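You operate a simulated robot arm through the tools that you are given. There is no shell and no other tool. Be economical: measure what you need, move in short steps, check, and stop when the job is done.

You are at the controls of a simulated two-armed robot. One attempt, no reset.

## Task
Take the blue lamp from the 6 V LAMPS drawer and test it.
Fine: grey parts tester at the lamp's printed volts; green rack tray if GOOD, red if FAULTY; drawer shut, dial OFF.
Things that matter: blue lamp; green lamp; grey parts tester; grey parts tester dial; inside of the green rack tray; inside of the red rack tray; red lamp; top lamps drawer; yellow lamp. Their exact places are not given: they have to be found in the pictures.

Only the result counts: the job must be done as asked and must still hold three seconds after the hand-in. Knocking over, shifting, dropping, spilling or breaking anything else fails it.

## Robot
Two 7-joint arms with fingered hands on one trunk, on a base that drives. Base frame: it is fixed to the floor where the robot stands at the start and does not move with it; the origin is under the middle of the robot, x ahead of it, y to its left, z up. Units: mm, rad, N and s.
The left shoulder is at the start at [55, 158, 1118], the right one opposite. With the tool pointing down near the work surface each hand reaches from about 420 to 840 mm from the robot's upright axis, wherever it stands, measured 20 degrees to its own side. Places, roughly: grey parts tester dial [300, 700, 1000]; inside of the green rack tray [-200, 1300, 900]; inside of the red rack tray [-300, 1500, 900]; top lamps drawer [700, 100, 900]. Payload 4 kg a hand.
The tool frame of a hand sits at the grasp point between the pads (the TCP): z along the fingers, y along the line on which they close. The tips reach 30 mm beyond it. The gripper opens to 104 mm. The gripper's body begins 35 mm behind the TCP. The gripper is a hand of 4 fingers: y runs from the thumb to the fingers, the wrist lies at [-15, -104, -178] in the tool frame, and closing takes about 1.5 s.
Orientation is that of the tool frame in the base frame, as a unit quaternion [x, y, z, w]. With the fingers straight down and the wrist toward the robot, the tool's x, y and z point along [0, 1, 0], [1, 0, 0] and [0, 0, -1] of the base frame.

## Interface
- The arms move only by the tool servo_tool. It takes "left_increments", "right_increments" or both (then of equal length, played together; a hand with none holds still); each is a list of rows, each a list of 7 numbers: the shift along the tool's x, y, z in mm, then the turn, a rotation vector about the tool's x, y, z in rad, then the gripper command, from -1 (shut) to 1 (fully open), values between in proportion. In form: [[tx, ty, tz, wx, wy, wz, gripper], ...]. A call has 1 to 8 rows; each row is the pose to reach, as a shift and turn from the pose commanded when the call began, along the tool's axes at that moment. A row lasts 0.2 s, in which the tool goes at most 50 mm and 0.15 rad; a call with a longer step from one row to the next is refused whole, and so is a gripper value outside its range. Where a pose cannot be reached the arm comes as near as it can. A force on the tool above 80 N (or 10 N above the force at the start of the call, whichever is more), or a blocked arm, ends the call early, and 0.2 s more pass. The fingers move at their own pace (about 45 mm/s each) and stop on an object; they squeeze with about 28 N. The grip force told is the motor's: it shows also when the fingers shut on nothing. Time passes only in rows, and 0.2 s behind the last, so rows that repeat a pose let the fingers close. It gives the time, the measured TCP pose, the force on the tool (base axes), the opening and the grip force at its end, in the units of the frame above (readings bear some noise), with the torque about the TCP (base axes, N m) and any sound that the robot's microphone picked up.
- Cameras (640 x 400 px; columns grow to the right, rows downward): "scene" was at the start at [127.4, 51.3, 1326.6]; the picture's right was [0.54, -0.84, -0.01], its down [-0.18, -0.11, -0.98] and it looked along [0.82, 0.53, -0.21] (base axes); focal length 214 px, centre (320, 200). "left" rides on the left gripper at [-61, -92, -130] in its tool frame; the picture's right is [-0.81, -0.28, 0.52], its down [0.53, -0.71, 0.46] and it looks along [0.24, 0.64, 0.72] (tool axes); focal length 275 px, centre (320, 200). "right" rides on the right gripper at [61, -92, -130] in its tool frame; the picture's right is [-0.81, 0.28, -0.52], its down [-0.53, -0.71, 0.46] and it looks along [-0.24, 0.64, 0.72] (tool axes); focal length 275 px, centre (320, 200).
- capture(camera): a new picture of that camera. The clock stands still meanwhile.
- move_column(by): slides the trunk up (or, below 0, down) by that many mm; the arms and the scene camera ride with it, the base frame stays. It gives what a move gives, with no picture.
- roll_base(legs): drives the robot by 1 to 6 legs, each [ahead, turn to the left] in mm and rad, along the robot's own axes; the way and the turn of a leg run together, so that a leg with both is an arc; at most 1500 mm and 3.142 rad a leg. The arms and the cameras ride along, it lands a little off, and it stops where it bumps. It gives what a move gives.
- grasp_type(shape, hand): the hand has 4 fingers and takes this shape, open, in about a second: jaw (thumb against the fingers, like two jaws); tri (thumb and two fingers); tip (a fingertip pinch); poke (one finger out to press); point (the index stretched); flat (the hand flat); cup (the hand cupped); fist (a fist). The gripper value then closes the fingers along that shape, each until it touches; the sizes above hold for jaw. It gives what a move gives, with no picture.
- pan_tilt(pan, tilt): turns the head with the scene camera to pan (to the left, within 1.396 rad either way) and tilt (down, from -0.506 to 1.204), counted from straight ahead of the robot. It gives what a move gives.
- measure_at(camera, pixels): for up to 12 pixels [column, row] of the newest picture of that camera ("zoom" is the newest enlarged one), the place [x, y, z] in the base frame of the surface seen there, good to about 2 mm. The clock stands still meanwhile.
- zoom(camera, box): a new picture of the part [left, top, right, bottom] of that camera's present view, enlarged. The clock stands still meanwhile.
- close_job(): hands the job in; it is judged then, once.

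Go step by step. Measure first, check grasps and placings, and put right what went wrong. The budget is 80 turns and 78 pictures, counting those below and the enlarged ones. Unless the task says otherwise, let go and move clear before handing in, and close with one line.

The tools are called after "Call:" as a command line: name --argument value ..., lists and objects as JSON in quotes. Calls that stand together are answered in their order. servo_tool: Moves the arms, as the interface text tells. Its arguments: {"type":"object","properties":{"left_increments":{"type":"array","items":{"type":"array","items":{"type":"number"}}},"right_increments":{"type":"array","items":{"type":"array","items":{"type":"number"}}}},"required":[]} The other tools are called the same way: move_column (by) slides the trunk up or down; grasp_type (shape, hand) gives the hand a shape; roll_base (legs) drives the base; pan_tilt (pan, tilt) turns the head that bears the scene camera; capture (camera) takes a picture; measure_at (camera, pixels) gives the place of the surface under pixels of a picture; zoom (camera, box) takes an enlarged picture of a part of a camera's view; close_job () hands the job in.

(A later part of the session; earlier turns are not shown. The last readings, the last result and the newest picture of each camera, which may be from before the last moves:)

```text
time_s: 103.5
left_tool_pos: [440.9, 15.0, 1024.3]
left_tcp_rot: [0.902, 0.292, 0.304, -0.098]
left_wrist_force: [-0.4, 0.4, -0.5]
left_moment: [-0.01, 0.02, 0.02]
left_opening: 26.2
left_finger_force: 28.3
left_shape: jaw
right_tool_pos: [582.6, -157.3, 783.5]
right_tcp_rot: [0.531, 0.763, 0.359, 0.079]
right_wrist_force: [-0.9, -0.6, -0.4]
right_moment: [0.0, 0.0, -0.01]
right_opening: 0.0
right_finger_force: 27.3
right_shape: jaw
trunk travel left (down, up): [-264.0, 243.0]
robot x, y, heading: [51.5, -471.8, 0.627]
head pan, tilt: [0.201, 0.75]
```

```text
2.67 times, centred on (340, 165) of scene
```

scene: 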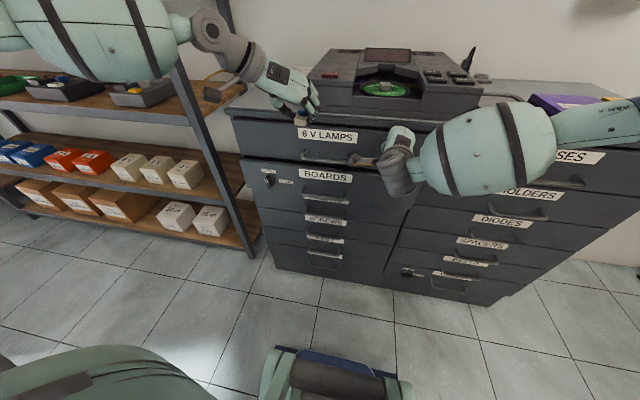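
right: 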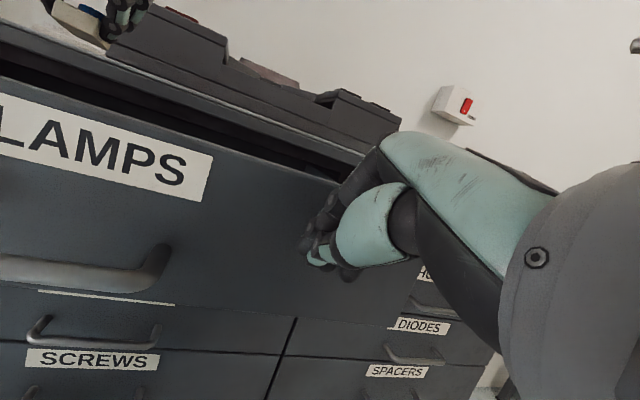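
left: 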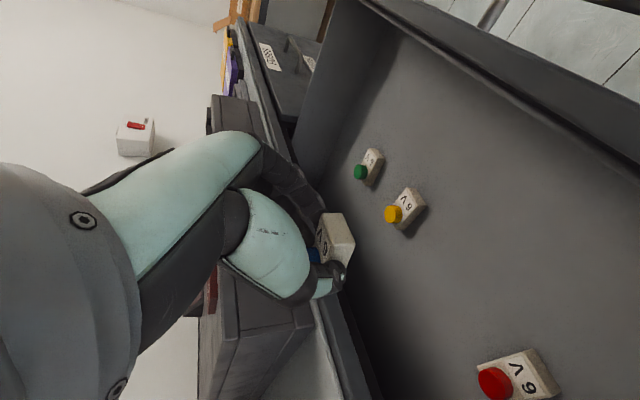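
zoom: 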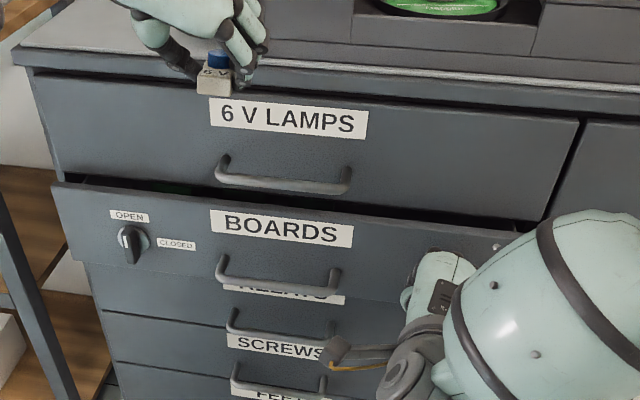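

Fist is ~30 mm from the BOARDS front, right of its handle. Push ~65 mm until stop.

Call:
servo_tool --right_increments '[[2, 14, 14, 0, 0, 0, -1], [5, 25, 24, 0, 0, 0, -1], [7, 34, 32, 0, 0, 0, -1], [9, 40, 38, 0, 0, 0, -1], [10, 44, 42, 0, 0, 0, -1], [11, 48, 46, 0, 0, 0, -1]]'

Call:
zoom --camera "scene" --box '[220, 90, 460, 240]'

Call:
measure_at --camera "zoom" --pixels '[[160, 150], [450, 130], [100, 260], [180, 275], [150, 310]]'

```text
time_s: 104.9
left_tool_pos: [437.2, 9.9, 1029.8]
left_tcp_rot: [0.901, 0.292, 0.306, -0.098]
left_wrist_force: [-0.8, -0.2, -0.1]
left_moment: [-0.01, 0.02, 0.0]
left_opening: 26.2
left_finger_force: 28.6
left_shape: jaw
right_tool_pos: [631.8, -122.4, 788.1]
right_tcp_rot: [0.531, 0.763, 0.36, 0.079]
right_wrist_force: [-31.1, -32.3, 7.9]
right_moment: [-0.24, 0.16, -0.4]
right_opening: 0.0
right_finger_force: 28.2
right_shape: jaw
trunk travel left (down, up): [-264.0, 243.0]
robot x, y, heading: [52.2, -470.8, 0.622]
head pan, tilt: [0.201, 0.75]
```

```text
2.67 times, centred on (340, 165) of scene
```

zoom: 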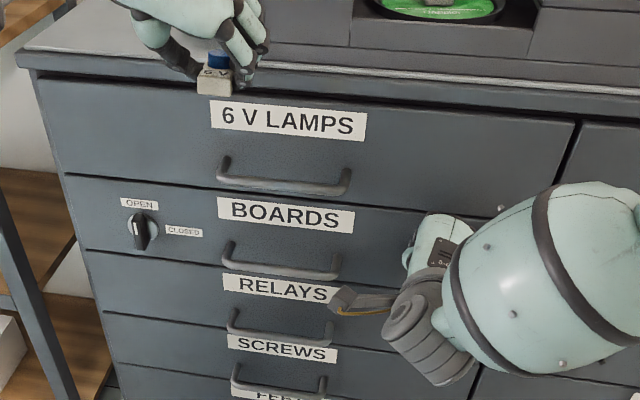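

```text
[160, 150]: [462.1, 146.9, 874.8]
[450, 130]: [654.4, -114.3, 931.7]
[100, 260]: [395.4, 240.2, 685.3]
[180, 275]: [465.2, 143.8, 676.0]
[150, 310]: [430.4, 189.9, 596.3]
```

Both drawers are flush. Retract both arms, then drive to face the tester.

Call:
servo_tool --left_increments '[[0, 0, 0, 0, 0, 0, -1], [-16, 0, -22, 0, 0, 0, -1], [-32, 0, -40, 0, 0, 0, -1], [-50, 0, -60, 0, 0, 0, -1], [-68, 0, -75, 0, 0, 0, -1], [-86, 0, -90, 0, 0, 0, -1], [-104, 0, -100, 0, 0, 0, -1], [-115, 0, -110, 0, 0, 0, -1]]' --right_increments '[[-7, -32, -31, 0, 0, 0, -1], [-14, -65, -62, 0, 0, 0, -1], [-21, -98, -94, 0, 0, 0, -1], [-29, -131, -126, 0, 0, 0, -1], [-37, -164, -157, 0, 0, 0, -1], [-24, -132, -193, 0, 0, 0, -1], [-11, -100, -229, 0, 0, 0, -1], [2, -68, -266, 0, 0, 0, -1]]'

Call:
roll_base --legs '[[0, 1.35], [687, 0], [0, -1.32]]'

Call:
pan_tilt --pan 0.2 --tilt 0.5

Call:
capture --camera "scene"

```text
refused: row 8 steps farther than a row can; nothing moved
```

```text
time_s: 116.6
left_tool_pos: [135.8, 671.2, 1025.6]
left_tcp_rot: [0.893, 0.317, 0.302, -0.106]
left_wrist_force: [-0.3, -0.3, 0.5]
left_moment: [0.0, 0.01, -0.01]
left_opening: 26.3
left_finger_force: 28.5
left_shape: jaw
right_tool_pos: [338.8, 552.0, 786.7]
right_tcp_rot: [0.516, 0.775, 0.357, 0.072]
right_wrist_force: [-0.7, -0.8, 0.3]
right_moment: [0.0, -0.01, 0.0]
right_opening: 0.0
right_finger_force: 28.3
right_shape: jaw
trunk travel left (down, up): [-264.0, 243.0]
robot x, y, heading: [-232.2, 176.4, 0.679]
head pan, tilt: [0.201, 0.75]
```

```text
time_s: 117.4
left_tool_pos: [127.2, 664.2, 1033.0]
left_tcp_rot: [0.891, 0.316, 0.306, -0.108]
left_wrist_force: [-0.5, 0.3, -0.7]
left_moment: [0.0, 0.01, 0.01]
left_opening: 26.2
left_finger_force: 28.4
left_shape: jaw
right_tool_pos: [330.7, 546.0, 795.0]
right_tcp_rot: [0.514, 0.773, 0.363, 0.073]
right_wrist_force: [-0.2, 0.0, -0.5]
right_moment: [0.01, 0.02, -0.01]
right_opening: 0.0
right_finger_force: 27.9
right_shape: jaw
trunk travel left (down, up): [-264.0, 243.0]
robot x, y, heading: [-232.3, 177.9, 0.676]
head pan, tilt: [0.201, 0.499]
```

```text
26 pictures are left
```

scene: 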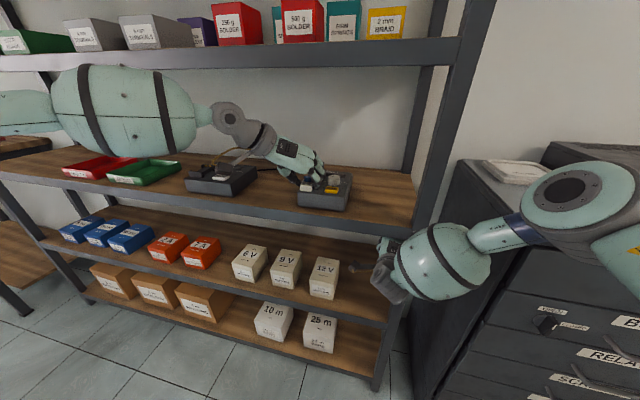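

Note: the retract call was refused, so the base moved with arms out; nothing was hit (forces zero), but the right hand is inside the lower shelf bay at (385,270). I'll pull it straight back out now.

Call:
servo_tool --right_increments '[[-5, -22, -21, 0, 0, 0, -1], [-11, -50, -48, 0, 0, 0, -1], [-18, -80, -77, 0, 0, 0, -1], [-25, -110, -106, 0, 0, 0, -1], [-32, -140, -134, 0, 0, 0, -1], [-38, -165, -158, 0, 0, 0, -1], [-44, -190, -182, 0, 0, 0, -1], [-48, -208, -199, 0, 0, 0, -1]]'

Call:
zoom --camera "scene" --box '[180, 110, 420, 260]'

```text
time_s: 119.2
left_tool_pos: [125.7, 664.1, 1033.3]
left_tcp_rot: [0.891, 0.316, 0.308, -0.107]
left_wrist_force: [-0.2, 0.0, -0.4]
left_moment: [-0.02, 0.02, -0.01]
left_opening: 26.2
left_finger_force: 27.5
left_shape: jaw
right_tool_pos: [89.8, 378.5, 810.9]
right_tcp_rot: [0.515, 0.773, 0.362, 0.074]
right_wrist_force: [0.3, -0.2, 0.0]
right_moment: [0.04, 0.0, 0.01]
right_opening: 0.0
right_finger_force: 28.0
right_shape: jaw
right hand out of reach, approached as far as the arm can: row 7, 8
trunk travel left (down, up): [-264.0, 243.0]
robot x, y, heading: [-233.7, 178.6, 0.676]
head pan, tilt: [0.201, 0.499]
```

```text
2.67 times, centred on (300, 185) of scene
```

zoom: 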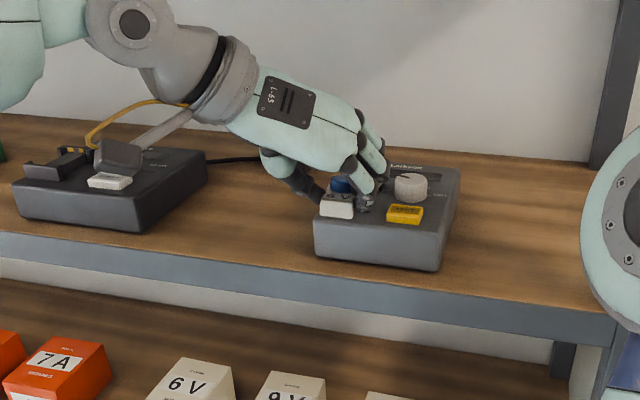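

Everything is intact. Back the left hand off so that I can see and measure the cradle.

Call:
servo_tool --left_increments '[[10, 0, -22, 0, 0, 0, -1], [5, 0, -45, 0, 0, 0, -1], [-20, 0, -68, 0, 0, 0, -1], [-50, 0, -90, 0, 0, 0, -1], [-80, 0, -112, 0, 0, 0, -1], [-105, 0, -130, 0, 0, 0, -1]]'

Call:
zoom --camera "scene" --box '[280, 155, 376, 215]'

```text
time_s: 120.6
left_tool_pos: [0.0, 562.5, 1071.6]
left_tcp_rot: [0.89, 0.317, 0.308, -0.108]
left_wrist_force: [-0.5, -0.1, 0.9]
left_moment: [0.01, -0.02, 0.03]
left_opening: 26.4
left_finger_force: 28.0
left_shape: jaw
right_tool_pos: [89.8, 380.3, 810.5]
right_tcp_rot: [0.515, 0.774, 0.361, 0.074]
right_wrist_force: [0.8, -0.1, 0.5]
right_moment: [-0.02, -0.03, 0.02]
right_opening: 0.0
right_finger_force: 28.5
right_shape: jaw
trunk travel left (down, up): [-264.0, 243.0]
robot x, y, heading: [-234.2, 179.2, 0.677]
head pan, tilt: [0.201, 0.499]
```

```text
6.67 times, centred on (328, 185) of scene
```

zoom: 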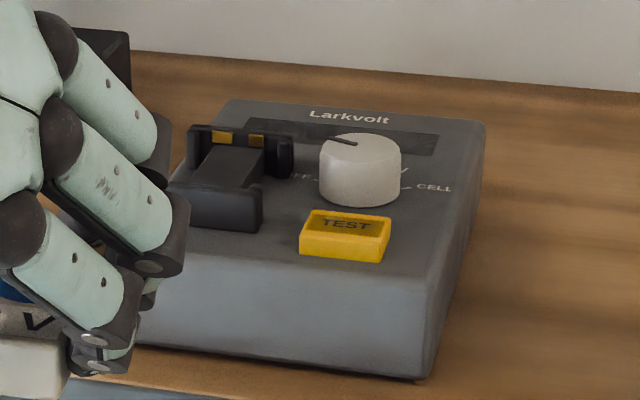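

Clear view of the cradle, dial and TEST button. Measure key points.

Call:
measure_at --camera "zoom" --pixels '[[230, 165], [240, 180], [215, 190], [258, 192], [200, 160], [240, 150], [288, 140], [222, 137], [360, 150], [345, 235], [300, 255], [280, 185]]'

Call:
zoom --camera "scene" --box '[304, 168, 352, 198]'

```text
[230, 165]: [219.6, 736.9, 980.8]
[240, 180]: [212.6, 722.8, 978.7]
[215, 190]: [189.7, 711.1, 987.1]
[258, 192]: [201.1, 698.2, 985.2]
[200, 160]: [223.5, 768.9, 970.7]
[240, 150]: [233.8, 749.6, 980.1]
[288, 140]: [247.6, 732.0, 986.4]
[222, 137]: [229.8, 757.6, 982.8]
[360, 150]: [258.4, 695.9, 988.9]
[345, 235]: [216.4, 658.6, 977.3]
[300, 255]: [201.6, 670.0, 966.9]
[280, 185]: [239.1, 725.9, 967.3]
```

```text
13.33 times, centred on (328, 183) of scene
```

zoom: 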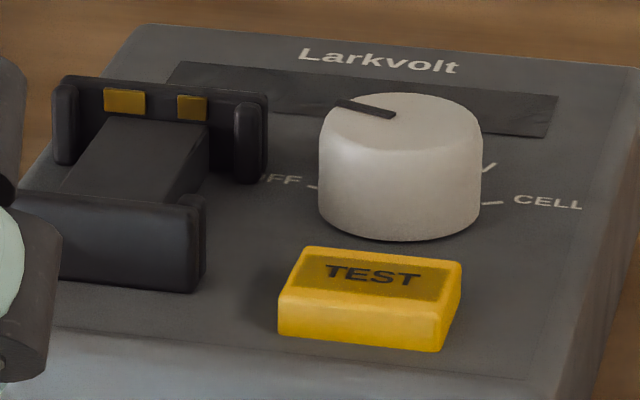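

Call:
measure_at --camera "zoom" --pixels '[[110, 200], [40, 195], [190, 205], [120, 192], [125, 102], [192, 108], [64, 95], [255, 110], [80, 180], [185, 180], [120, 130], [200, 120]]'

Call:
measure_at --camera "zoom" --pixels '[[345, 105], [385, 112], [400, 115], [400, 95], [325, 130], [478, 130], [370, 270], [330, 290], [440, 280], [400, 225], [310, 187], [490, 165]]'

```text
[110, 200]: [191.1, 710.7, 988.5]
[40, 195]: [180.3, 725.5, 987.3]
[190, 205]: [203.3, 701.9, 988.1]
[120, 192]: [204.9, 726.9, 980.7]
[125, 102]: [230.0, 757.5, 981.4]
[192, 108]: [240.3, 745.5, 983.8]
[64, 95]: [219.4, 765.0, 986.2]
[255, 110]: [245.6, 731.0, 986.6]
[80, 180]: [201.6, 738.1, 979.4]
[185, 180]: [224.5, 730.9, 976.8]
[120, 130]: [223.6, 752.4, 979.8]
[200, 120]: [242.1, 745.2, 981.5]
```

```text
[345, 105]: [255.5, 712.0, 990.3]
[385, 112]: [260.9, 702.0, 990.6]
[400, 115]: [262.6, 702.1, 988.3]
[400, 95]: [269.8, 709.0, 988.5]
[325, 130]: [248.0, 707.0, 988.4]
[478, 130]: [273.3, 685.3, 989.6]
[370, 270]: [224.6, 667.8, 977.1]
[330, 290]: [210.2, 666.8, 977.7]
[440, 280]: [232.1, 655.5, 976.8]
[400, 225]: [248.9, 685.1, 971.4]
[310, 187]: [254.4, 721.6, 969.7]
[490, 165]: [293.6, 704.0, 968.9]
```

Cradle: centre line at cross −428, interior ≈608–659 along heading 0.685; rail z≈980. My tool heading matches. Now measure the lamp in the hand.

Call:
zoom --camera "left" --box '[248, 185, 472, 325]'

Call:
zoom --camera "scene" --box '[250, 180, 310, 218]'

```text
2.86 times, centred on (360, 255) of left
```

zoom: 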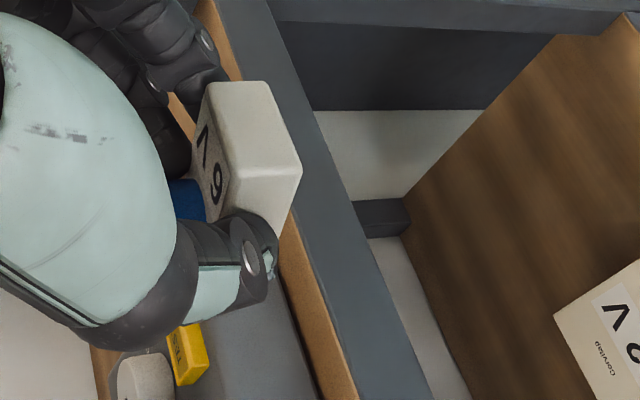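

```text
10.53 times, centred on (280, 199) of scene
```

zoom: 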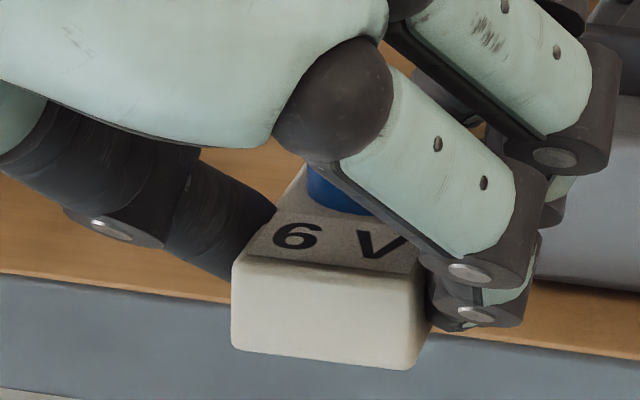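

Call:
measure_at --camera "zoom" --pixels '[[240, 268], [410, 285], [240, 342], [408, 360], [325, 315], [330, 240], [290, 215], [325, 190], [390, 255]]'

```text
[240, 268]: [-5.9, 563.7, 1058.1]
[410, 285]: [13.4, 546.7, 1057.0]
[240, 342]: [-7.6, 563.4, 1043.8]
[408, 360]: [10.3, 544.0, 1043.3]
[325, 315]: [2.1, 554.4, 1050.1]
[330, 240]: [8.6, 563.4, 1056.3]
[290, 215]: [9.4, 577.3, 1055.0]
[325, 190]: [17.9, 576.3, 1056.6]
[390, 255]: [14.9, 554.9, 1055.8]
```

Lamp centre sits ~19 mm ahead of TCP, bottom 30 mm below it. Move the base 60 mm closer, then position above the cradle.

Call:
roll_base --legs '[[60, 0.006]]'

```text
time_s: 121.5
left_tool_pos: [42.4, 599.5, 1072.7]
left_tcp_rot: [0.89, 0.318, 0.309, -0.11]
left_wrist_force: [-0.4, 0.2, -0.1]
left_moment: [-0.04, -0.01, -0.02]
left_opening: 26.0
left_finger_force: 28.0
left_shape: jaw
right_tool_pos: [134.5, 417.8, 812.7]
right_tcp_rot: [0.512, 0.775, 0.363, 0.073]
right_wrist_force: [-1.0, 0.0, 0.4]
right_moment: [-0.01, 0.0, 0.0]
right_opening: 0.1
right_finger_force: 28.0
right_shape: jaw
trunk travel left (down, up): [-264.0, 243.0]
robot x, y, heading: [-186.8, 221.5, 0.681]
head pan, tilt: [0.201, 0.499]
```

Call:
servo_tool --left_increments '[[22, 0, 25, 0, 0, 0, -1], [45, 0, 51, 0, 0, 0, -1], [67, -1, 77, 0, 0, 0, -1], [89, -1, 102, 0, 0, 0, -1], [112, -2, 128, 0, 0, 0, -1], [134, -2, 153, 0, 0, 0, -1], [134, -2, 153, 0, 0, 0, -1]]'

Call:
zoom --camera "scene" --box '[285, 165, 365, 215]'

```text
time_s: 123.2
left_tool_pos: [191.9, 725.1, 1041.0]
left_tcp_rot: [0.889, 0.318, 0.311, -0.11]
left_wrist_force: [-0.5, 0.7, 0.0]
left_moment: [-0.02, 0.01, -0.01]
left_opening: 26.1
left_finger_force: 27.7
left_shape: jaw
right_tool_pos: [130.7, 415.5, 809.3]
right_tcp_rot: [0.515, 0.777, 0.356, 0.07]
right_wrist_force: [0.0, 0.8, -0.6]
right_moment: [-0.01, 0.03, -0.02]
right_opening: 0.0
right_finger_force: 28.0
right_shape: jaw
trunk travel left (down, up): [-264.0, 243.0]
robot x, y, heading: [-191.5, 219.3, 0.683]
head pan, tilt: [0.201, 0.499]
```

```text
8.00 times, centred on (325, 190) of scene
```

zoom: 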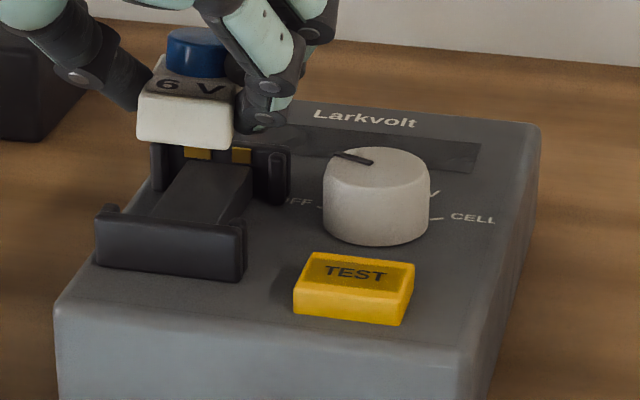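

The lamp hangs above the cradle. Measure lamp and cradle in the same picture.

Call:
measure_at --camera "zoom" --pixels '[[145, 105], [228, 112], [143, 135], [226, 142], [110, 212], [238, 222], [170, 216], [200, 154], [240, 156], [158, 160], [280, 155], [200, 190]]'

```text
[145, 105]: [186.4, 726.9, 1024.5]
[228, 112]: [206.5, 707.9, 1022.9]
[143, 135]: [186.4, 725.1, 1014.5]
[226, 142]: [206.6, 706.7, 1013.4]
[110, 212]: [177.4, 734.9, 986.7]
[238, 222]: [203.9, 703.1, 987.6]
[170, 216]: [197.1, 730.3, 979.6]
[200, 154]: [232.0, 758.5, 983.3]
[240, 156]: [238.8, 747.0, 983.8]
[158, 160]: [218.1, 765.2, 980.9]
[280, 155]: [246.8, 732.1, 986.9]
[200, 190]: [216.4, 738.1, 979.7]
```

Lamp is ~4 mm short and ~2.5 mm right of centre. Correct and lower ~32 mm into the cradle.

Call:
servo_tool --left_increments '[[3, -2.5, 2.5, 0, 0, 0, -1], [-3, -2.5, 10, 0, 0, 0, -1], [-8, -2.5, 17, 0, 0, 0, -1], [-12, -2.5, 22, 0, 0, 0, -1], [-15, -2.5, 26, 0, 0, 0, -1], [-17, -2.5, 28, 0, 0, 0, -1]]'

Call:
zoom --camera "scene" --box '[285, 165, 365, 215]'

```text
time_s: 124.5
left_tool_pos: [196.1, 728.6, 1014.7]
left_tcp_rot: [0.886, 0.317, 0.319, -0.111]
left_wrist_force: [-0.9, -0.6, 33.0]
left_moment: [0.29, -1.07, -0.12]
left_opening: 27.8
left_finger_force: 27.9
left_shape: jaw
right_tool_pos: [130.6, 413.6, 811.0]
right_tcp_rot: [0.515, 0.776, 0.357, 0.07]
right_wrist_force: [0.0, 0.2, -0.6]
right_moment: [0.01, 0.0, -0.01]
right_opening: 0.0
right_finger_force: 28.1
right_shape: jaw
trunk travel left (down, up): [-264.0, 243.0]
robot x, y, heading: [-188.4, 219.1, 0.682]
head pan, tilt: [0.201, 0.499]
```

```text
8.00 times, centred on (325, 190) of scene
```

zoom: 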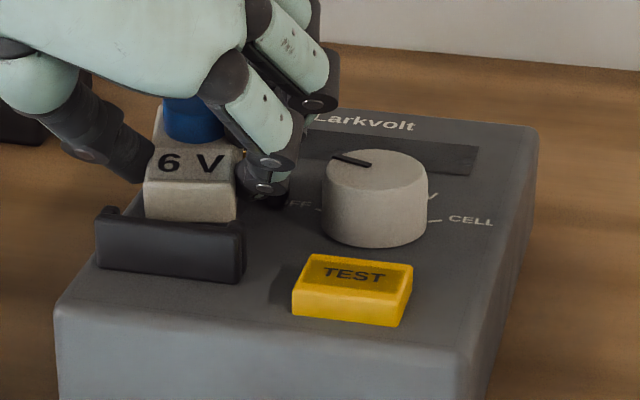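

33 N upward: something touches. Measure lamp top edges to see tilt and height.

Call:
measure_at --camera "zoom" --pixels '[[150, 187], [232, 190], [160, 135], [190, 175], [150, 212], [232, 217], [110, 212], [238, 222], [190, 110], [262, 185], [140, 165]]'

```text
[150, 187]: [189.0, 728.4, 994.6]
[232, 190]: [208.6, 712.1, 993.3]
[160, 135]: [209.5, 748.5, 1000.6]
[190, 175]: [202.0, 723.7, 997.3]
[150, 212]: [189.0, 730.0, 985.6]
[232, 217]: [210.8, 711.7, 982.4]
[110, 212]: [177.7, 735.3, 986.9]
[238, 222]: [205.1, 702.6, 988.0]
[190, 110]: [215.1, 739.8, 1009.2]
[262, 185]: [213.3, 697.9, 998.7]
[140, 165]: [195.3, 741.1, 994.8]
```

The lamp's back sits ~4 mm high (on the contacts) while the front is down. Lift slightly, shift back 4 mm, lower again.

Call:
servo_tool --left_increments '[[4, 0, -5, 0, 0, 0, -1], [1, 0, -7.5, 0, 0, 0, -1], [-2, 0, -3.5, 0, 0, 0, -1], [-4, 0, -0.5, 0, 0, 0, -1], [-5, 0, 1, 0, 0, 0, -1]]'

Call:
zoom --camera "scene" --box '[285, 165, 365, 215]'

Call:
measure_at --camera "zoom" --pixels '[[150, 187], [232, 190], [160, 140], [190, 178], [190, 110], [110, 212], [238, 222]]'

```text
time_s: 125.8
left_tool_pos: [193.5, 726.1, 1013.9]
left_tcp_rot: [0.885, 0.318, 0.323, -0.109]
left_wrist_force: [-3.0, 3.1, 43.3]
left_moment: [0.32, -1.05, 0.09]
left_opening: 28.4
left_finger_force: 27.7
left_shape: jaw
right_tool_pos: [129.0, 413.6, 810.7]
right_tcp_rot: [0.514, 0.777, 0.357, 0.07]
right_wrist_force: [-0.4, -0.1, -0.1]
right_moment: [-0.01, 0.01, 0.0]
right_opening: 0.0
right_finger_force: 27.9
right_shape: jaw
trunk travel left (down, up): [-264.0, 243.0]
robot x, y, heading: [-188.8, 215.7, 0.677]
head pan, tilt: [0.201, 0.499]
```

```text
8.00 times, centred on (325, 190) of scene
```

zoom: 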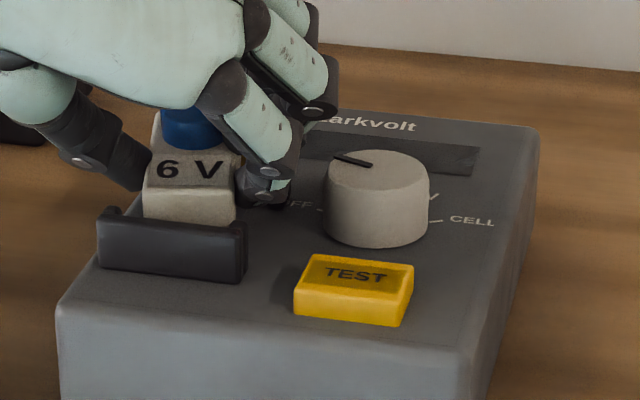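

```text
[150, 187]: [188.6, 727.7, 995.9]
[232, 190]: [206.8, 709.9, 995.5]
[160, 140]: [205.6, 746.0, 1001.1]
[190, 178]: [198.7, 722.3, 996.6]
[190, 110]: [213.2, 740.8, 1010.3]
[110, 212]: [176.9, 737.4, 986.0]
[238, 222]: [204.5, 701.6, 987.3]
```

Lamp appears ~3 mm right of the cradle centre, likely catching a lip. Lift, shift 3 mm left, and lower again gently.

Call:
servo_tool --left_increments '[[5, 0, -7, 0, 0, 0, -1], [6, -3, -9, 0, 0, 0, -1], [6, -3, -9, 0, 0, 0, -1], [3, -3, -5, 0, 0, 0, -1], [1, -3, -2, 0, 0, 0, -1]]'

Call:
zoom --camera "scene" --box '[285, 165, 365, 215]'

Call:
measure_at --camera "zoom" --pixels '[[145, 187], [225, 190], [155, 140], [185, 178], [185, 110], [110, 212], [238, 222]]'

```text
time_s: 127.0
left_tool_pos: [189.4, 728.8, 1012.4]
left_tcp_rot: [0.887, 0.317, 0.318, -0.11]
left_wrist_force: [-0.3, -4.7, 30.6]
left_moment: [-0.13, -0.9, -0.23]
left_opening: 27.7
left_finger_force: 27.5
left_shape: jaw
right_tool_pos: [130.5, 414.8, 810.2]
right_tcp_rot: [0.514, 0.777, 0.357, 0.069]
right_wrist_force: [-0.1, -0.5, 0.3]
right_moment: [0.0, -0.04, -0.01]
right_opening: 0.0
right_finger_force: 27.8
right_shape: jaw
trunk travel left (down, up): [-264.0, 243.0]
robot x, y, heading: [-185.1, 218.5, 0.679]
head pan, tilt: [0.201, 0.499]
```

```text
8.00 times, centred on (325, 190) of scene
```

zoom: 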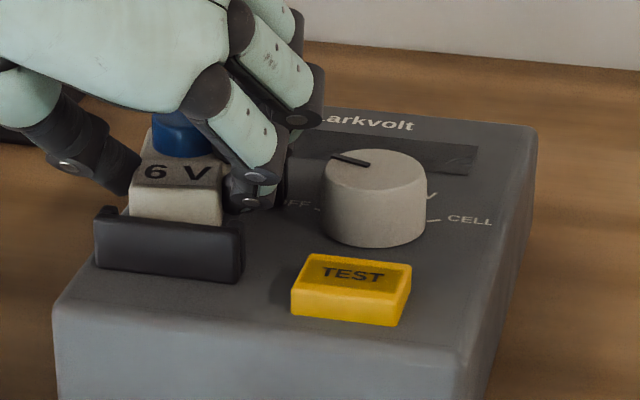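

```text
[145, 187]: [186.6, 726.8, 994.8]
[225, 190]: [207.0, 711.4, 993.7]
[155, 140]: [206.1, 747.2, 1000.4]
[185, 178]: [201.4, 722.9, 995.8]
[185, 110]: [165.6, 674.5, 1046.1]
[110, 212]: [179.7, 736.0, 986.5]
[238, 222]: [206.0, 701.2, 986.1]
```

The lamp is now centred between the lips; its back is tilted up ~4 mm in the grip. Ease the pressure and release with a small opening so it settles.

Call:
servo_tool --left_increments '[[1, 0, -1.5, 0, 0, 0, -1], [1, 0, -2, 0, 0, 0, -0.4], [1, 0, -2, 0, 0, 0, -0.2], [1, 0, -2, 0, 0, 0, -0.2], [1, 0, -2, 0, 0, 0, -0.2]]'

Call:
zoom --camera "scene" --box '[285, 165, 365, 215]'

Call:
measure_at --camera "zoom" --pixels '[[145, 187], [218, 192], [158, 145], [185, 178], [180, 130], [110, 212], [238, 222]]'

```text
time_s: 128.2
left_tool_pos: [190.1, 731.3, 1005.0]
left_tcp_rot: [0.89, 0.317, 0.309, -0.11]
left_wrist_force: [1.0, -0.6, 0.1]
left_moment: [0.0, -0.01, 0.03]
left_opening: 41.7
left_finger_force: 0.2
left_shape: jaw
right_tool_pos: [130.5, 416.0, 809.2]
right_tcp_rot: [0.514, 0.777, 0.355, 0.07]
right_wrist_force: [0.3, 0.5, 0.3]
right_moment: [0.01, -0.02, 0.0]
right_opening: 0.0
right_finger_force: 27.6
right_shape: jaw
trunk travel left (down, up): [-264.0, 243.0]
robot x, y, heading: [-187.5, 216.1, 0.681]
head pan, tilt: [0.201, 0.499]
```

```text
8.00 times, centred on (325, 190) of scene
```

zoom: 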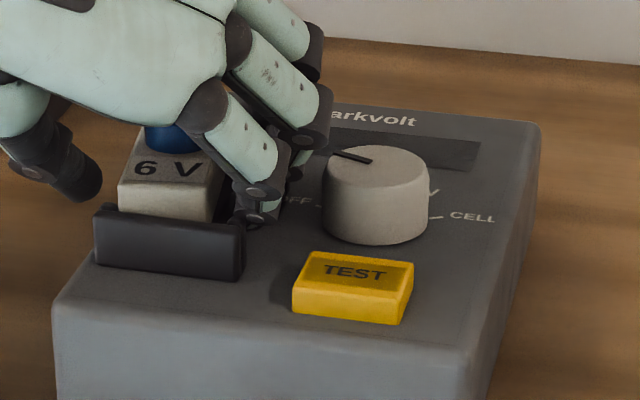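

```text
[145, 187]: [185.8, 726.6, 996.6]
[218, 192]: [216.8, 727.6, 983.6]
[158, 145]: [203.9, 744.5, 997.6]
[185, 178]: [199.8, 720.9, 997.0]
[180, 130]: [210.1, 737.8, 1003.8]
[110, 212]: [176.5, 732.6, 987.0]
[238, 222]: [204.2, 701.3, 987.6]
```

The lamp settled flat (top 997 everywhere). Withdraw the left hand along the fingers and look.

Call:
servo_tool --left_increments '[[0, 0, -15, 0, 0, 0, -0.2], [0, 0, -35, 0, 0, 0, -0.2], [0, 0, -60, 0, 0, 0, -0.2], [-20, 0, -90, 0, 0, 0, -0.2], [-40, 0, -120, 0, 0, 0, -0.2], [-60, -20, -145, 0, 0, 0, -0.2]]'

Call:
zoom --camera "scene" --box '[285, 165, 365, 215]'

Call:
measure_at --camera "zoom" --pixels '[[125, 190], [205, 193], [155, 140], [220, 150], [180, 125], [220, 205], [110, 212], [238, 222], [375, 195], [345, 155], [370, 163], [415, 175]]'

```text
time_s: 129.6
left_tool_pos: [67.9, 660.9, 1083.8]
left_tcp_rot: [0.889, 0.318, 0.312, -0.11]
left_wrist_force: [-0.5, -0.4, 0.4]
left_moment: [0.01, -0.06, -0.01]
left_opening: 41.3
left_finger_force: 0.1
left_shape: jaw
right_tool_pos: [129.8, 416.1, 810.2]
right_tcp_rot: [0.514, 0.777, 0.356, 0.07]
right_wrist_force: [0.1, -0.2, 0.5]
right_moment: [0.01, -0.03, 0.0]
right_opening: 0.0
right_finger_force: 27.6
right_shape: jaw
trunk travel left (down, up): [-264.0, 243.0]
robot x, y, heading: [-185.3, 220.5, 0.682]
head pan, tilt: [0.201, 0.499]
```

```text
8.00 times, centred on (325, 190) of scene
```

zoom: 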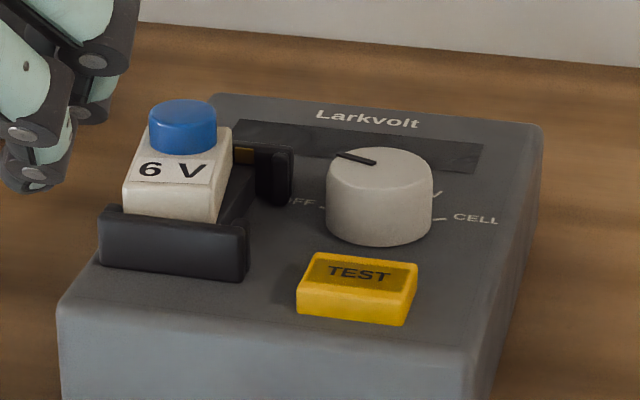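

```text
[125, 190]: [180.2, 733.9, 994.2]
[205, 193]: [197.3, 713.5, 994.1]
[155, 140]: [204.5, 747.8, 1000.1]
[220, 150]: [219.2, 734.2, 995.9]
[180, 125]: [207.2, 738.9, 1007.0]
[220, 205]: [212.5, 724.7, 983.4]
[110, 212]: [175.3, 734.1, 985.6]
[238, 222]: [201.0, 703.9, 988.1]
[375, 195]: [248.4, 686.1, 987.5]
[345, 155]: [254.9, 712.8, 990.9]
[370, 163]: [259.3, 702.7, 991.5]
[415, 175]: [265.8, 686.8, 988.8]
```

The lamp ended ~6 mm left with its back-left corner on a lip (z 1000). I'll regrip it with the hand centred on the cradle to slide it into place.

Call:
servo_tool --left_increments '[[24, 6, 25, 0, 0, 0, 0], [48, 13, 50, 0, 0, 0, 0], [72, 19, 76, 0, 0, 0, 0], [96, 26, 101, 0, 0, 0, 0], [87, 26, 112, 0, 0, 0, 0], [76, 26, 126, 0, 0, 0, 0], [66, 26, 139, 0, 0, 0, 0], [64, 26, 142, 0, 0, 0, 0]]'

```text
time_s: 131.3
left_tool_pos: [195.2, 726.9, 1010.5]
left_tcp_rot: [0.889, 0.317, 0.311, -0.11]
left_wrist_force: [-0.7, 0.6, 0.9]
left_moment: [0.02, -0.03, -0.02]
left_opening: 51.5
left_finger_force: 0.0
left_shape: jaw
right_tool_pos: [130.4, 415.3, 809.1]
right_tcp_rot: [0.514, 0.777, 0.356, 0.069]
right_wrist_force: [0.2, -0.5, 0.6]
right_moment: [0.01, -0.02, -0.01]
right_opening: 0.1
right_finger_force: 28.1
right_shape: jaw
trunk travel left (down, up): [-264.0, 243.0]
robot x, y, heading: [-185.8, 214.7, 0.682]
head pan, tilt: [0.201, 0.499]
```

Fine-adjust 4 mm left, 2 mm back, then close.

Call:
servo_tool --left_increments '[[-2, -4, -1, 0, 0, 0, 0], [-2, -4, -1, 0, 0, 0, -0.6], [-2, -4, -1, 0, 0, 0, -0.8], [-2, -4, -1, 0, 0, 0, -1], [-2, -4, -1, 0, 0, 0, -1]]'

Call:
zoom --camera "scene" --box '[285, 165, 365, 215]'

```text
time_s: 132.6
left_tool_pos: [191.6, 730.3, 1010.4]
left_tcp_rot: [0.889, 0.318, 0.311, -0.111]
left_wrist_force: [1.3, 0.7, 0.9]
left_moment: [0.01, -0.02, -0.05]
left_opening: 25.4
left_finger_force: 28.2
left_shape: jaw
right_tool_pos: [132.6, 415.4, 807.9]
right_tcp_rot: [0.514, 0.777, 0.356, 0.069]
right_wrist_force: [0.1, -0.4, -0.3]
right_moment: [0.05, 0.01, 0.0]
right_opening: 0.2
right_finger_force: 27.7
right_shape: jaw
trunk travel left (down, up): [-264.0, 243.0]
robot x, y, heading: [-188.4, 216.9, 0.68]
head pan, tilt: [0.201, 0.499]
```

```text
8.00 times, centred on (325, 190) of scene
```

zoom: 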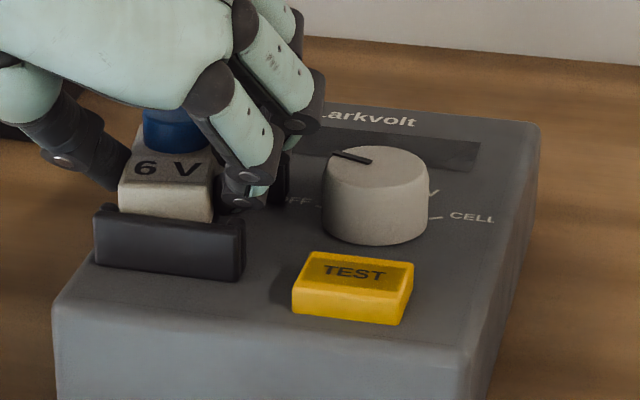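

Gripped again but still ~3.5 mm left of centre. Lift 6 mm, shift right 4 and forward 2, lower.

Call:
servo_tool --left_increments '[[4, 0, -5, 0, 0, 0, -1], [5.5, 4, -4, 0, 0, 0, -1], [5.5, 4, -4, 0, 0, 0, -1], [3.5, 4, -1.5, 0, 0, 0, -1], [1.5, 4, 1, 0, 0, 0, -1]]'

Call:
zoom --camera "scene" --box '[285, 165, 365, 215]'

Call:
measure_at --camera "zoom" --pixels '[[140, 187], [215, 192], [150, 145], [180, 178], [175, 130], [110, 212], [238, 222]]'

```text
time_s: 133.8
left_tool_pos: [195.2, 725.8, 1011.4]
left_tcp_rot: [0.89, 0.318, 0.309, -0.109]
left_wrist_force: [0.0, -0.4, 0.0]
left_moment: [-0.02, 0.0, 0.0]
left_opening: 25.4
left_finger_force: 28.1
left_shape: jaw
right_tool_pos: [131.3, 415.9, 808.2]
right_tcp_rot: [0.516, 0.777, 0.355, 0.069]
right_wrist_force: [-0.2, -0.2, -0.3]
right_moment: [0.0, -0.01, -0.04]
right_opening: 0.0
right_finger_force: 27.7
right_shape: jaw
trunk travel left (down, up): [-264.0, 243.0]
robot x, y, heading: [-188.2, 215.6, 0.684]
head pan, tilt: [0.201, 0.499]
```

```text
8.00 times, centred on (325, 190) of scene
```

zoom: 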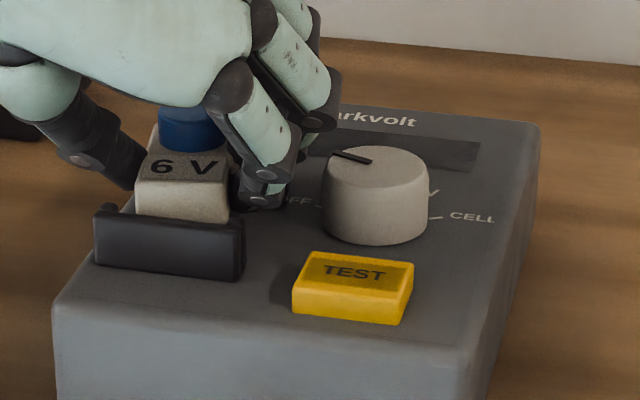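

```text
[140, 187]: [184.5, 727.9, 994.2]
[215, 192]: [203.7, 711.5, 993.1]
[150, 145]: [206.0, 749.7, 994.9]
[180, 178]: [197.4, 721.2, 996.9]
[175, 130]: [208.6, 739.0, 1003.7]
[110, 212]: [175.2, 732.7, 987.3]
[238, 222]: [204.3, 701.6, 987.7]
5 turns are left
```

Lamp is now flat and centred (tops 994–995, no load). With few turns left I'll batch: release, go to the dial, turn it from OFF one step clockwise (≈50°) to 6 V, then press TEST and look.

Call:
servo_tool --left_increments '[[0, 0, 0, 0, 0, 0, -0.4], [0, 0, 0, 0, 0, 0, -0.2], [0, 0, 0, 0, 0, 0, -0.2], [11, 0, -14, 0, 0, 0, -0.2], [22, 0, -28, 0, 0, 0, -0.2], [34, 0, -43, 0, 0, 0, -0.2]]'

Call:
servo_tool --left_increments '[[3, 16, 2, 0.067, 0, -0.085, -0.2], [6, 33, 4, 0.134, 0, -0.17, -0.2], [8, 50, 6, 0.2, 0, -0.254, -0.2], [11, 66.6, 9, 0.267, 0, -0.338, -0.2], [11, 66.6, 9, 0.267, 0, -0.338, -0.2]]'

Call:
zoom --camera "scene" --box '[285, 165, 365, 215]'

Call:
servo_tool --left_increments '[[-12, 0, 15, 0, 0, 0, -0.2], [-24, 0, 30, 0, 0, 0, -0.2], [-36, 0, 45.6, 0, 0, 0, -0.2], [-36, 0, 45.6, 0, 0, 0, -0.6], [-36, 0, 45.6, 0, 0, 0, -1], [-36, 0, 45.6, 0, 0, 0, -1], [-36, 0, 45.6, 0, 0, 0, -1]]'

Call:
servo_tool --left_increments '[[0.15, -2.7, 0.1, -0.09, 0, 0.114, -1], [0.6, -5.3, 0.5, -0.18, 0, 0.228, -1], [1.4, -7.8, 1.1, -0.27, 0, 0.342, -1], [2.4, -10.2, 1.9, -0.36, 0, 0.456, -1], [3.7, -12.3, 2.9, -0.45, 0, 0.571, -1], [5.2, -14.2, 4.1, -0.539, 0, 0.685, -1], [5.2, -14.2, 4.1, -0.539, 0, 0.685, -1]]'

Call:
servo_tool --left_increments '[[0, 0, 0, 0, 0, 0, -0.2], [0, 0, 0, 0, 0, 0, -0.2], [10, 0, -13, 0, 0, 0, -0.2], [20, 0, -26, 0, 0, 0, -0.2], [31, 0, -39, 0, 0, 0, -0.2]]'

Call:
zoom --camera "scene" --box '[285, 165, 365, 215]'

Call:
servo_tool --left_increments '[[-12, 6.6, 0, 0.068, 0, -0.087, -1], [-24, 13, 0, 0.136, 0, -0.173, -1], [-36, 20, -1, 0.205, 0, -0.26, -1], [-47, 26.4, -1, 0.273, 0, -0.346, -1], [-47, 26.4, -1, 0.273, 0, -0.346, -1], [-47, 26.4, -1, 0.273, 0, -0.346, -1]]'

Call:
servo_tool --left_increments '[[-6, 0, 8, 0, 0, 0, -1], [-12, 0, 16, 0, 0, 0, -1], [-16, 0, 20.5, 0, 0, 0, -1], [-19, 0, 24.4, 0, 0, 0, -1], [-19, 0, 24.4, 0, 0, 0, -1]]'

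Call:
zoom --camera "scene" --box '[285, 165, 365, 215]'

Call:
measure_at --camera "scene" --pixels '[[145, 172], [108, 178], [140, 160], [182, 162], [142, 184], [175, 170], [100, 166], [64, 172], [100, 156], [136, 159], [98, 176], [325, 190]]'

```text
time_s: 135.2
left_tool_pos: [195.4, 725.2, 1065.6]
left_tcp_rot: [0.889, 0.317, 0.31, -0.11]
left_wrist_force: [0.4, 0.4, -0.3]
left_moment: [-0.02, -0.03, -0.01]
left_opening: 41.2
left_finger_force: 0.1
left_shape: jaw
right_tool_pos: [131.6, 415.9, 810.5]
right_tcp_rot: [0.515, 0.777, 0.355, 0.069]
right_wrist_force: [0.4, -0.6, 0.8]
right_moment: [-0.01, -0.03, 0.02]
right_opening: 0.0
right_finger_force: 27.8
right_shape: jaw
trunk travel left (down, up): [-264.0, 243.0]
robot x, y, heading: [-188.2, 219.6, 0.682]
head pan, tilt: [0.201, 0.499]
```

```text
time_s: 136.3
left_tool_pos: [246.8, 682.3, 1065.3]
left_tcp_rot: [0.8, 0.502, 0.281, -0.174]
left_wrist_force: [0.1, -0.1, -0.3]
left_moment: [-0.02, -0.02, -0.02]
left_opening: 41.4
left_finger_force: 0.1
left_shape: jaw
right_tool_pos: [131.0, 414.5, 810.7]
right_tcp_rot: [0.515, 0.777, 0.356, 0.07]
right_wrist_force: [-0.6, -0.3, 0.1]
right_moment: [0.03, 0.0, 0.02]
right_opening: 0.0
right_finger_force: 28.0
right_shape: jaw
trunk travel left (down, up): [-264.0, 243.0]
robot x, y, heading: [-186.6, 215.4, 0.677]
head pan, tilt: [0.201, 0.499]
```

```text
8.00 times, centred on (325, 190) of scene
```

zoom: 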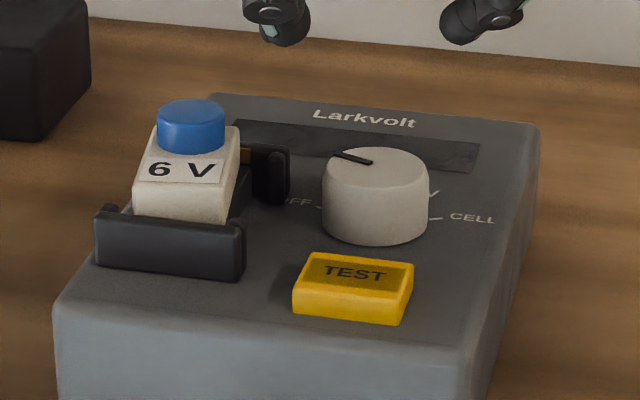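

```text
time_s: 137.9
left_tool_pos: [247.4, 684.0, 1007.2]
left_tcp_rot: [0.8, 0.501, 0.28, -0.173]
left_wrist_force: [-0.7, 0.2, 0.9]
left_moment: [-0.01, -0.21, -0.06]
left_opening: 27.7
left_finger_force: 27.7
left_shape: jaw
right_tool_pos: [130.6, 415.6, 809.4]
right_tcp_rot: [0.515, 0.777, 0.356, 0.07]
right_wrist_force: [0.2, -0.8, 0.3]
right_moment: [-0.01, 0.01, 0.01]
right_opening: 0.3
right_finger_force: 28.0
right_shape: jaw
trunk travel left (down, up): [-264.0, 243.0]
robot x, y, heading: [-186.3, 216.9, 0.683]
head pan, tilt: [0.201, 0.499]
```

```text
time_s: 139.6
left_tool_pos: [238.9, 697.1, 1007.2]
left_tcp_rot: [0.937, 0.115, 0.328, -0.04]
left_wrist_force: [8.0, 6.1, 7.6]
left_moment: [-0.12, -0.38, 0.12]
left_opening: 27.0
left_finger_force: 28.3
left_shape: jaw
right_tool_pos: [131.9, 415.7, 808.9]
right_tcp_rot: [0.514, 0.777, 0.356, 0.069]
right_wrist_force: [-0.4, 0.0, 0.2]
right_moment: [-0.01, -0.02, 0.01]
right_opening: 0.0
right_finger_force: 27.8
right_shape: jaw
trunk travel left (down, up): [-264.0, 243.0]
robot x, y, heading: [-188.3, 217.1, 0.683]
head pan, tilt: [0.201, 0.499]
```

```text
time_s: 140.8
left_tool_pos: [238.7, 694.5, 1057.4]
left_tcp_rot: [0.938, 0.114, 0.326, -0.041]
left_wrist_force: [0.6, -1.2, -0.8]
left_moment: [0.02, 0.02, 0.01]
left_opening: 41.4
left_finger_force: 0.1
left_shape: jaw
right_tool_pos: [131.9, 416.4, 809.8]
right_tcp_rot: [0.514, 0.777, 0.356, 0.07]
right_wrist_force: [-0.9, 0.2, 0.2]
right_moment: [0.02, 0.01, -0.02]
right_opening: 0.0
right_finger_force: 28.3
right_shape: jaw
trunk travel left (down, up): [-264.0, 243.0]
robot x, y, heading: [-189.1, 219.8, 0.684]
head pan, tilt: [0.201, 0.499]
```

```text
8.00 times, centred on (325, 190) of scene
```

zoom: 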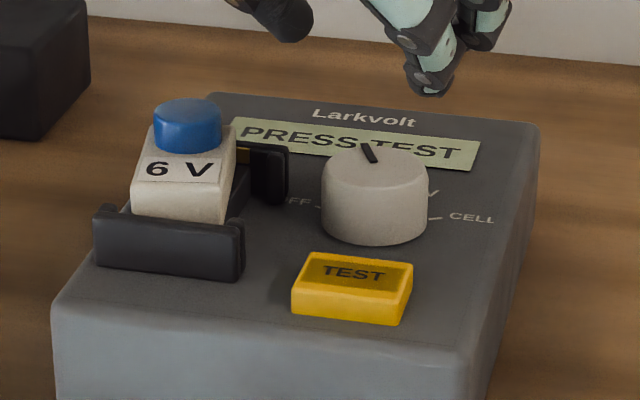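

```text
time_s: 142.2
left_tool_pos: [208.7, 660.0, 1028.1]
left_tcp_rot: [0.889, 0.318, 0.31, -0.112]
left_wrist_force: [-0.5, 0.6, 0.9]
left_moment: [0.02, 0.02, -0.01]
left_opening: 0.0
left_finger_force: 27.6
left_shape: jaw
right_tool_pos: [131.8, 414.8, 809.5]
right_tcp_rot: [0.515, 0.777, 0.355, 0.07]
right_wrist_force: [0.1, 0.3, 0.2]
right_moment: [0.0, 0.01, 0.0]
right_opening: 0.0
right_finger_force: 28.2
right_shape: jaw
trunk travel left (down, up): [-264.0, 243.0]
robot x, y, heading: [-186.5, 215.7, 0.683]
head pan, tilt: [0.201, 0.499]
```

```text
time_s: 143.3
left_tool_pos: [208.2, 660.7, 1001.9]
left_tcp_rot: [0.888, 0.318, 0.314, -0.111]
left_wrist_force: [4.0, 4.1, 22.8]
left_moment: [0.2, -0.38, 0.0]
left_opening: 0.2
left_finger_force: 28.0
left_shape: jaw
right_tool_pos: [131.5, 414.7, 810.9]
right_tcp_rot: [0.515, 0.777, 0.357, 0.07]
right_wrist_force: [0.0, -0.2, 0.5]
right_moment: [-0.05, 0.01, -0.03]
right_opening: 0.1
right_finger_force: 27.9
right_shape: jaw
trunk travel left (down, up): [-264.0, 243.0]
robot x, y, heading: [-191.9, 213.5, 0.683]
head pan, tilt: [0.201, 0.499]
heard: click
```

```text
8.00 times, centred on (325, 190) of scene
```

zoom: 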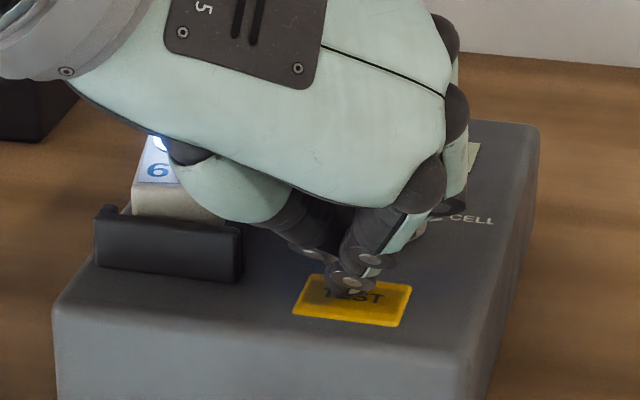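

```text
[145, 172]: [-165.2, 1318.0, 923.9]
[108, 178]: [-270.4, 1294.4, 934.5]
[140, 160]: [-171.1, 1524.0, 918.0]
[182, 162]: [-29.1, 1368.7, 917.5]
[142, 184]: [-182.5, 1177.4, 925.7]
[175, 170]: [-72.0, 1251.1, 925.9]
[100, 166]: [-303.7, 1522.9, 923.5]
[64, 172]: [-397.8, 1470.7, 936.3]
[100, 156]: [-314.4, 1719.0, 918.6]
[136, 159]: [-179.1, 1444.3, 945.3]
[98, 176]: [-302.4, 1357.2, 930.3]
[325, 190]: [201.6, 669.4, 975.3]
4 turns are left
```

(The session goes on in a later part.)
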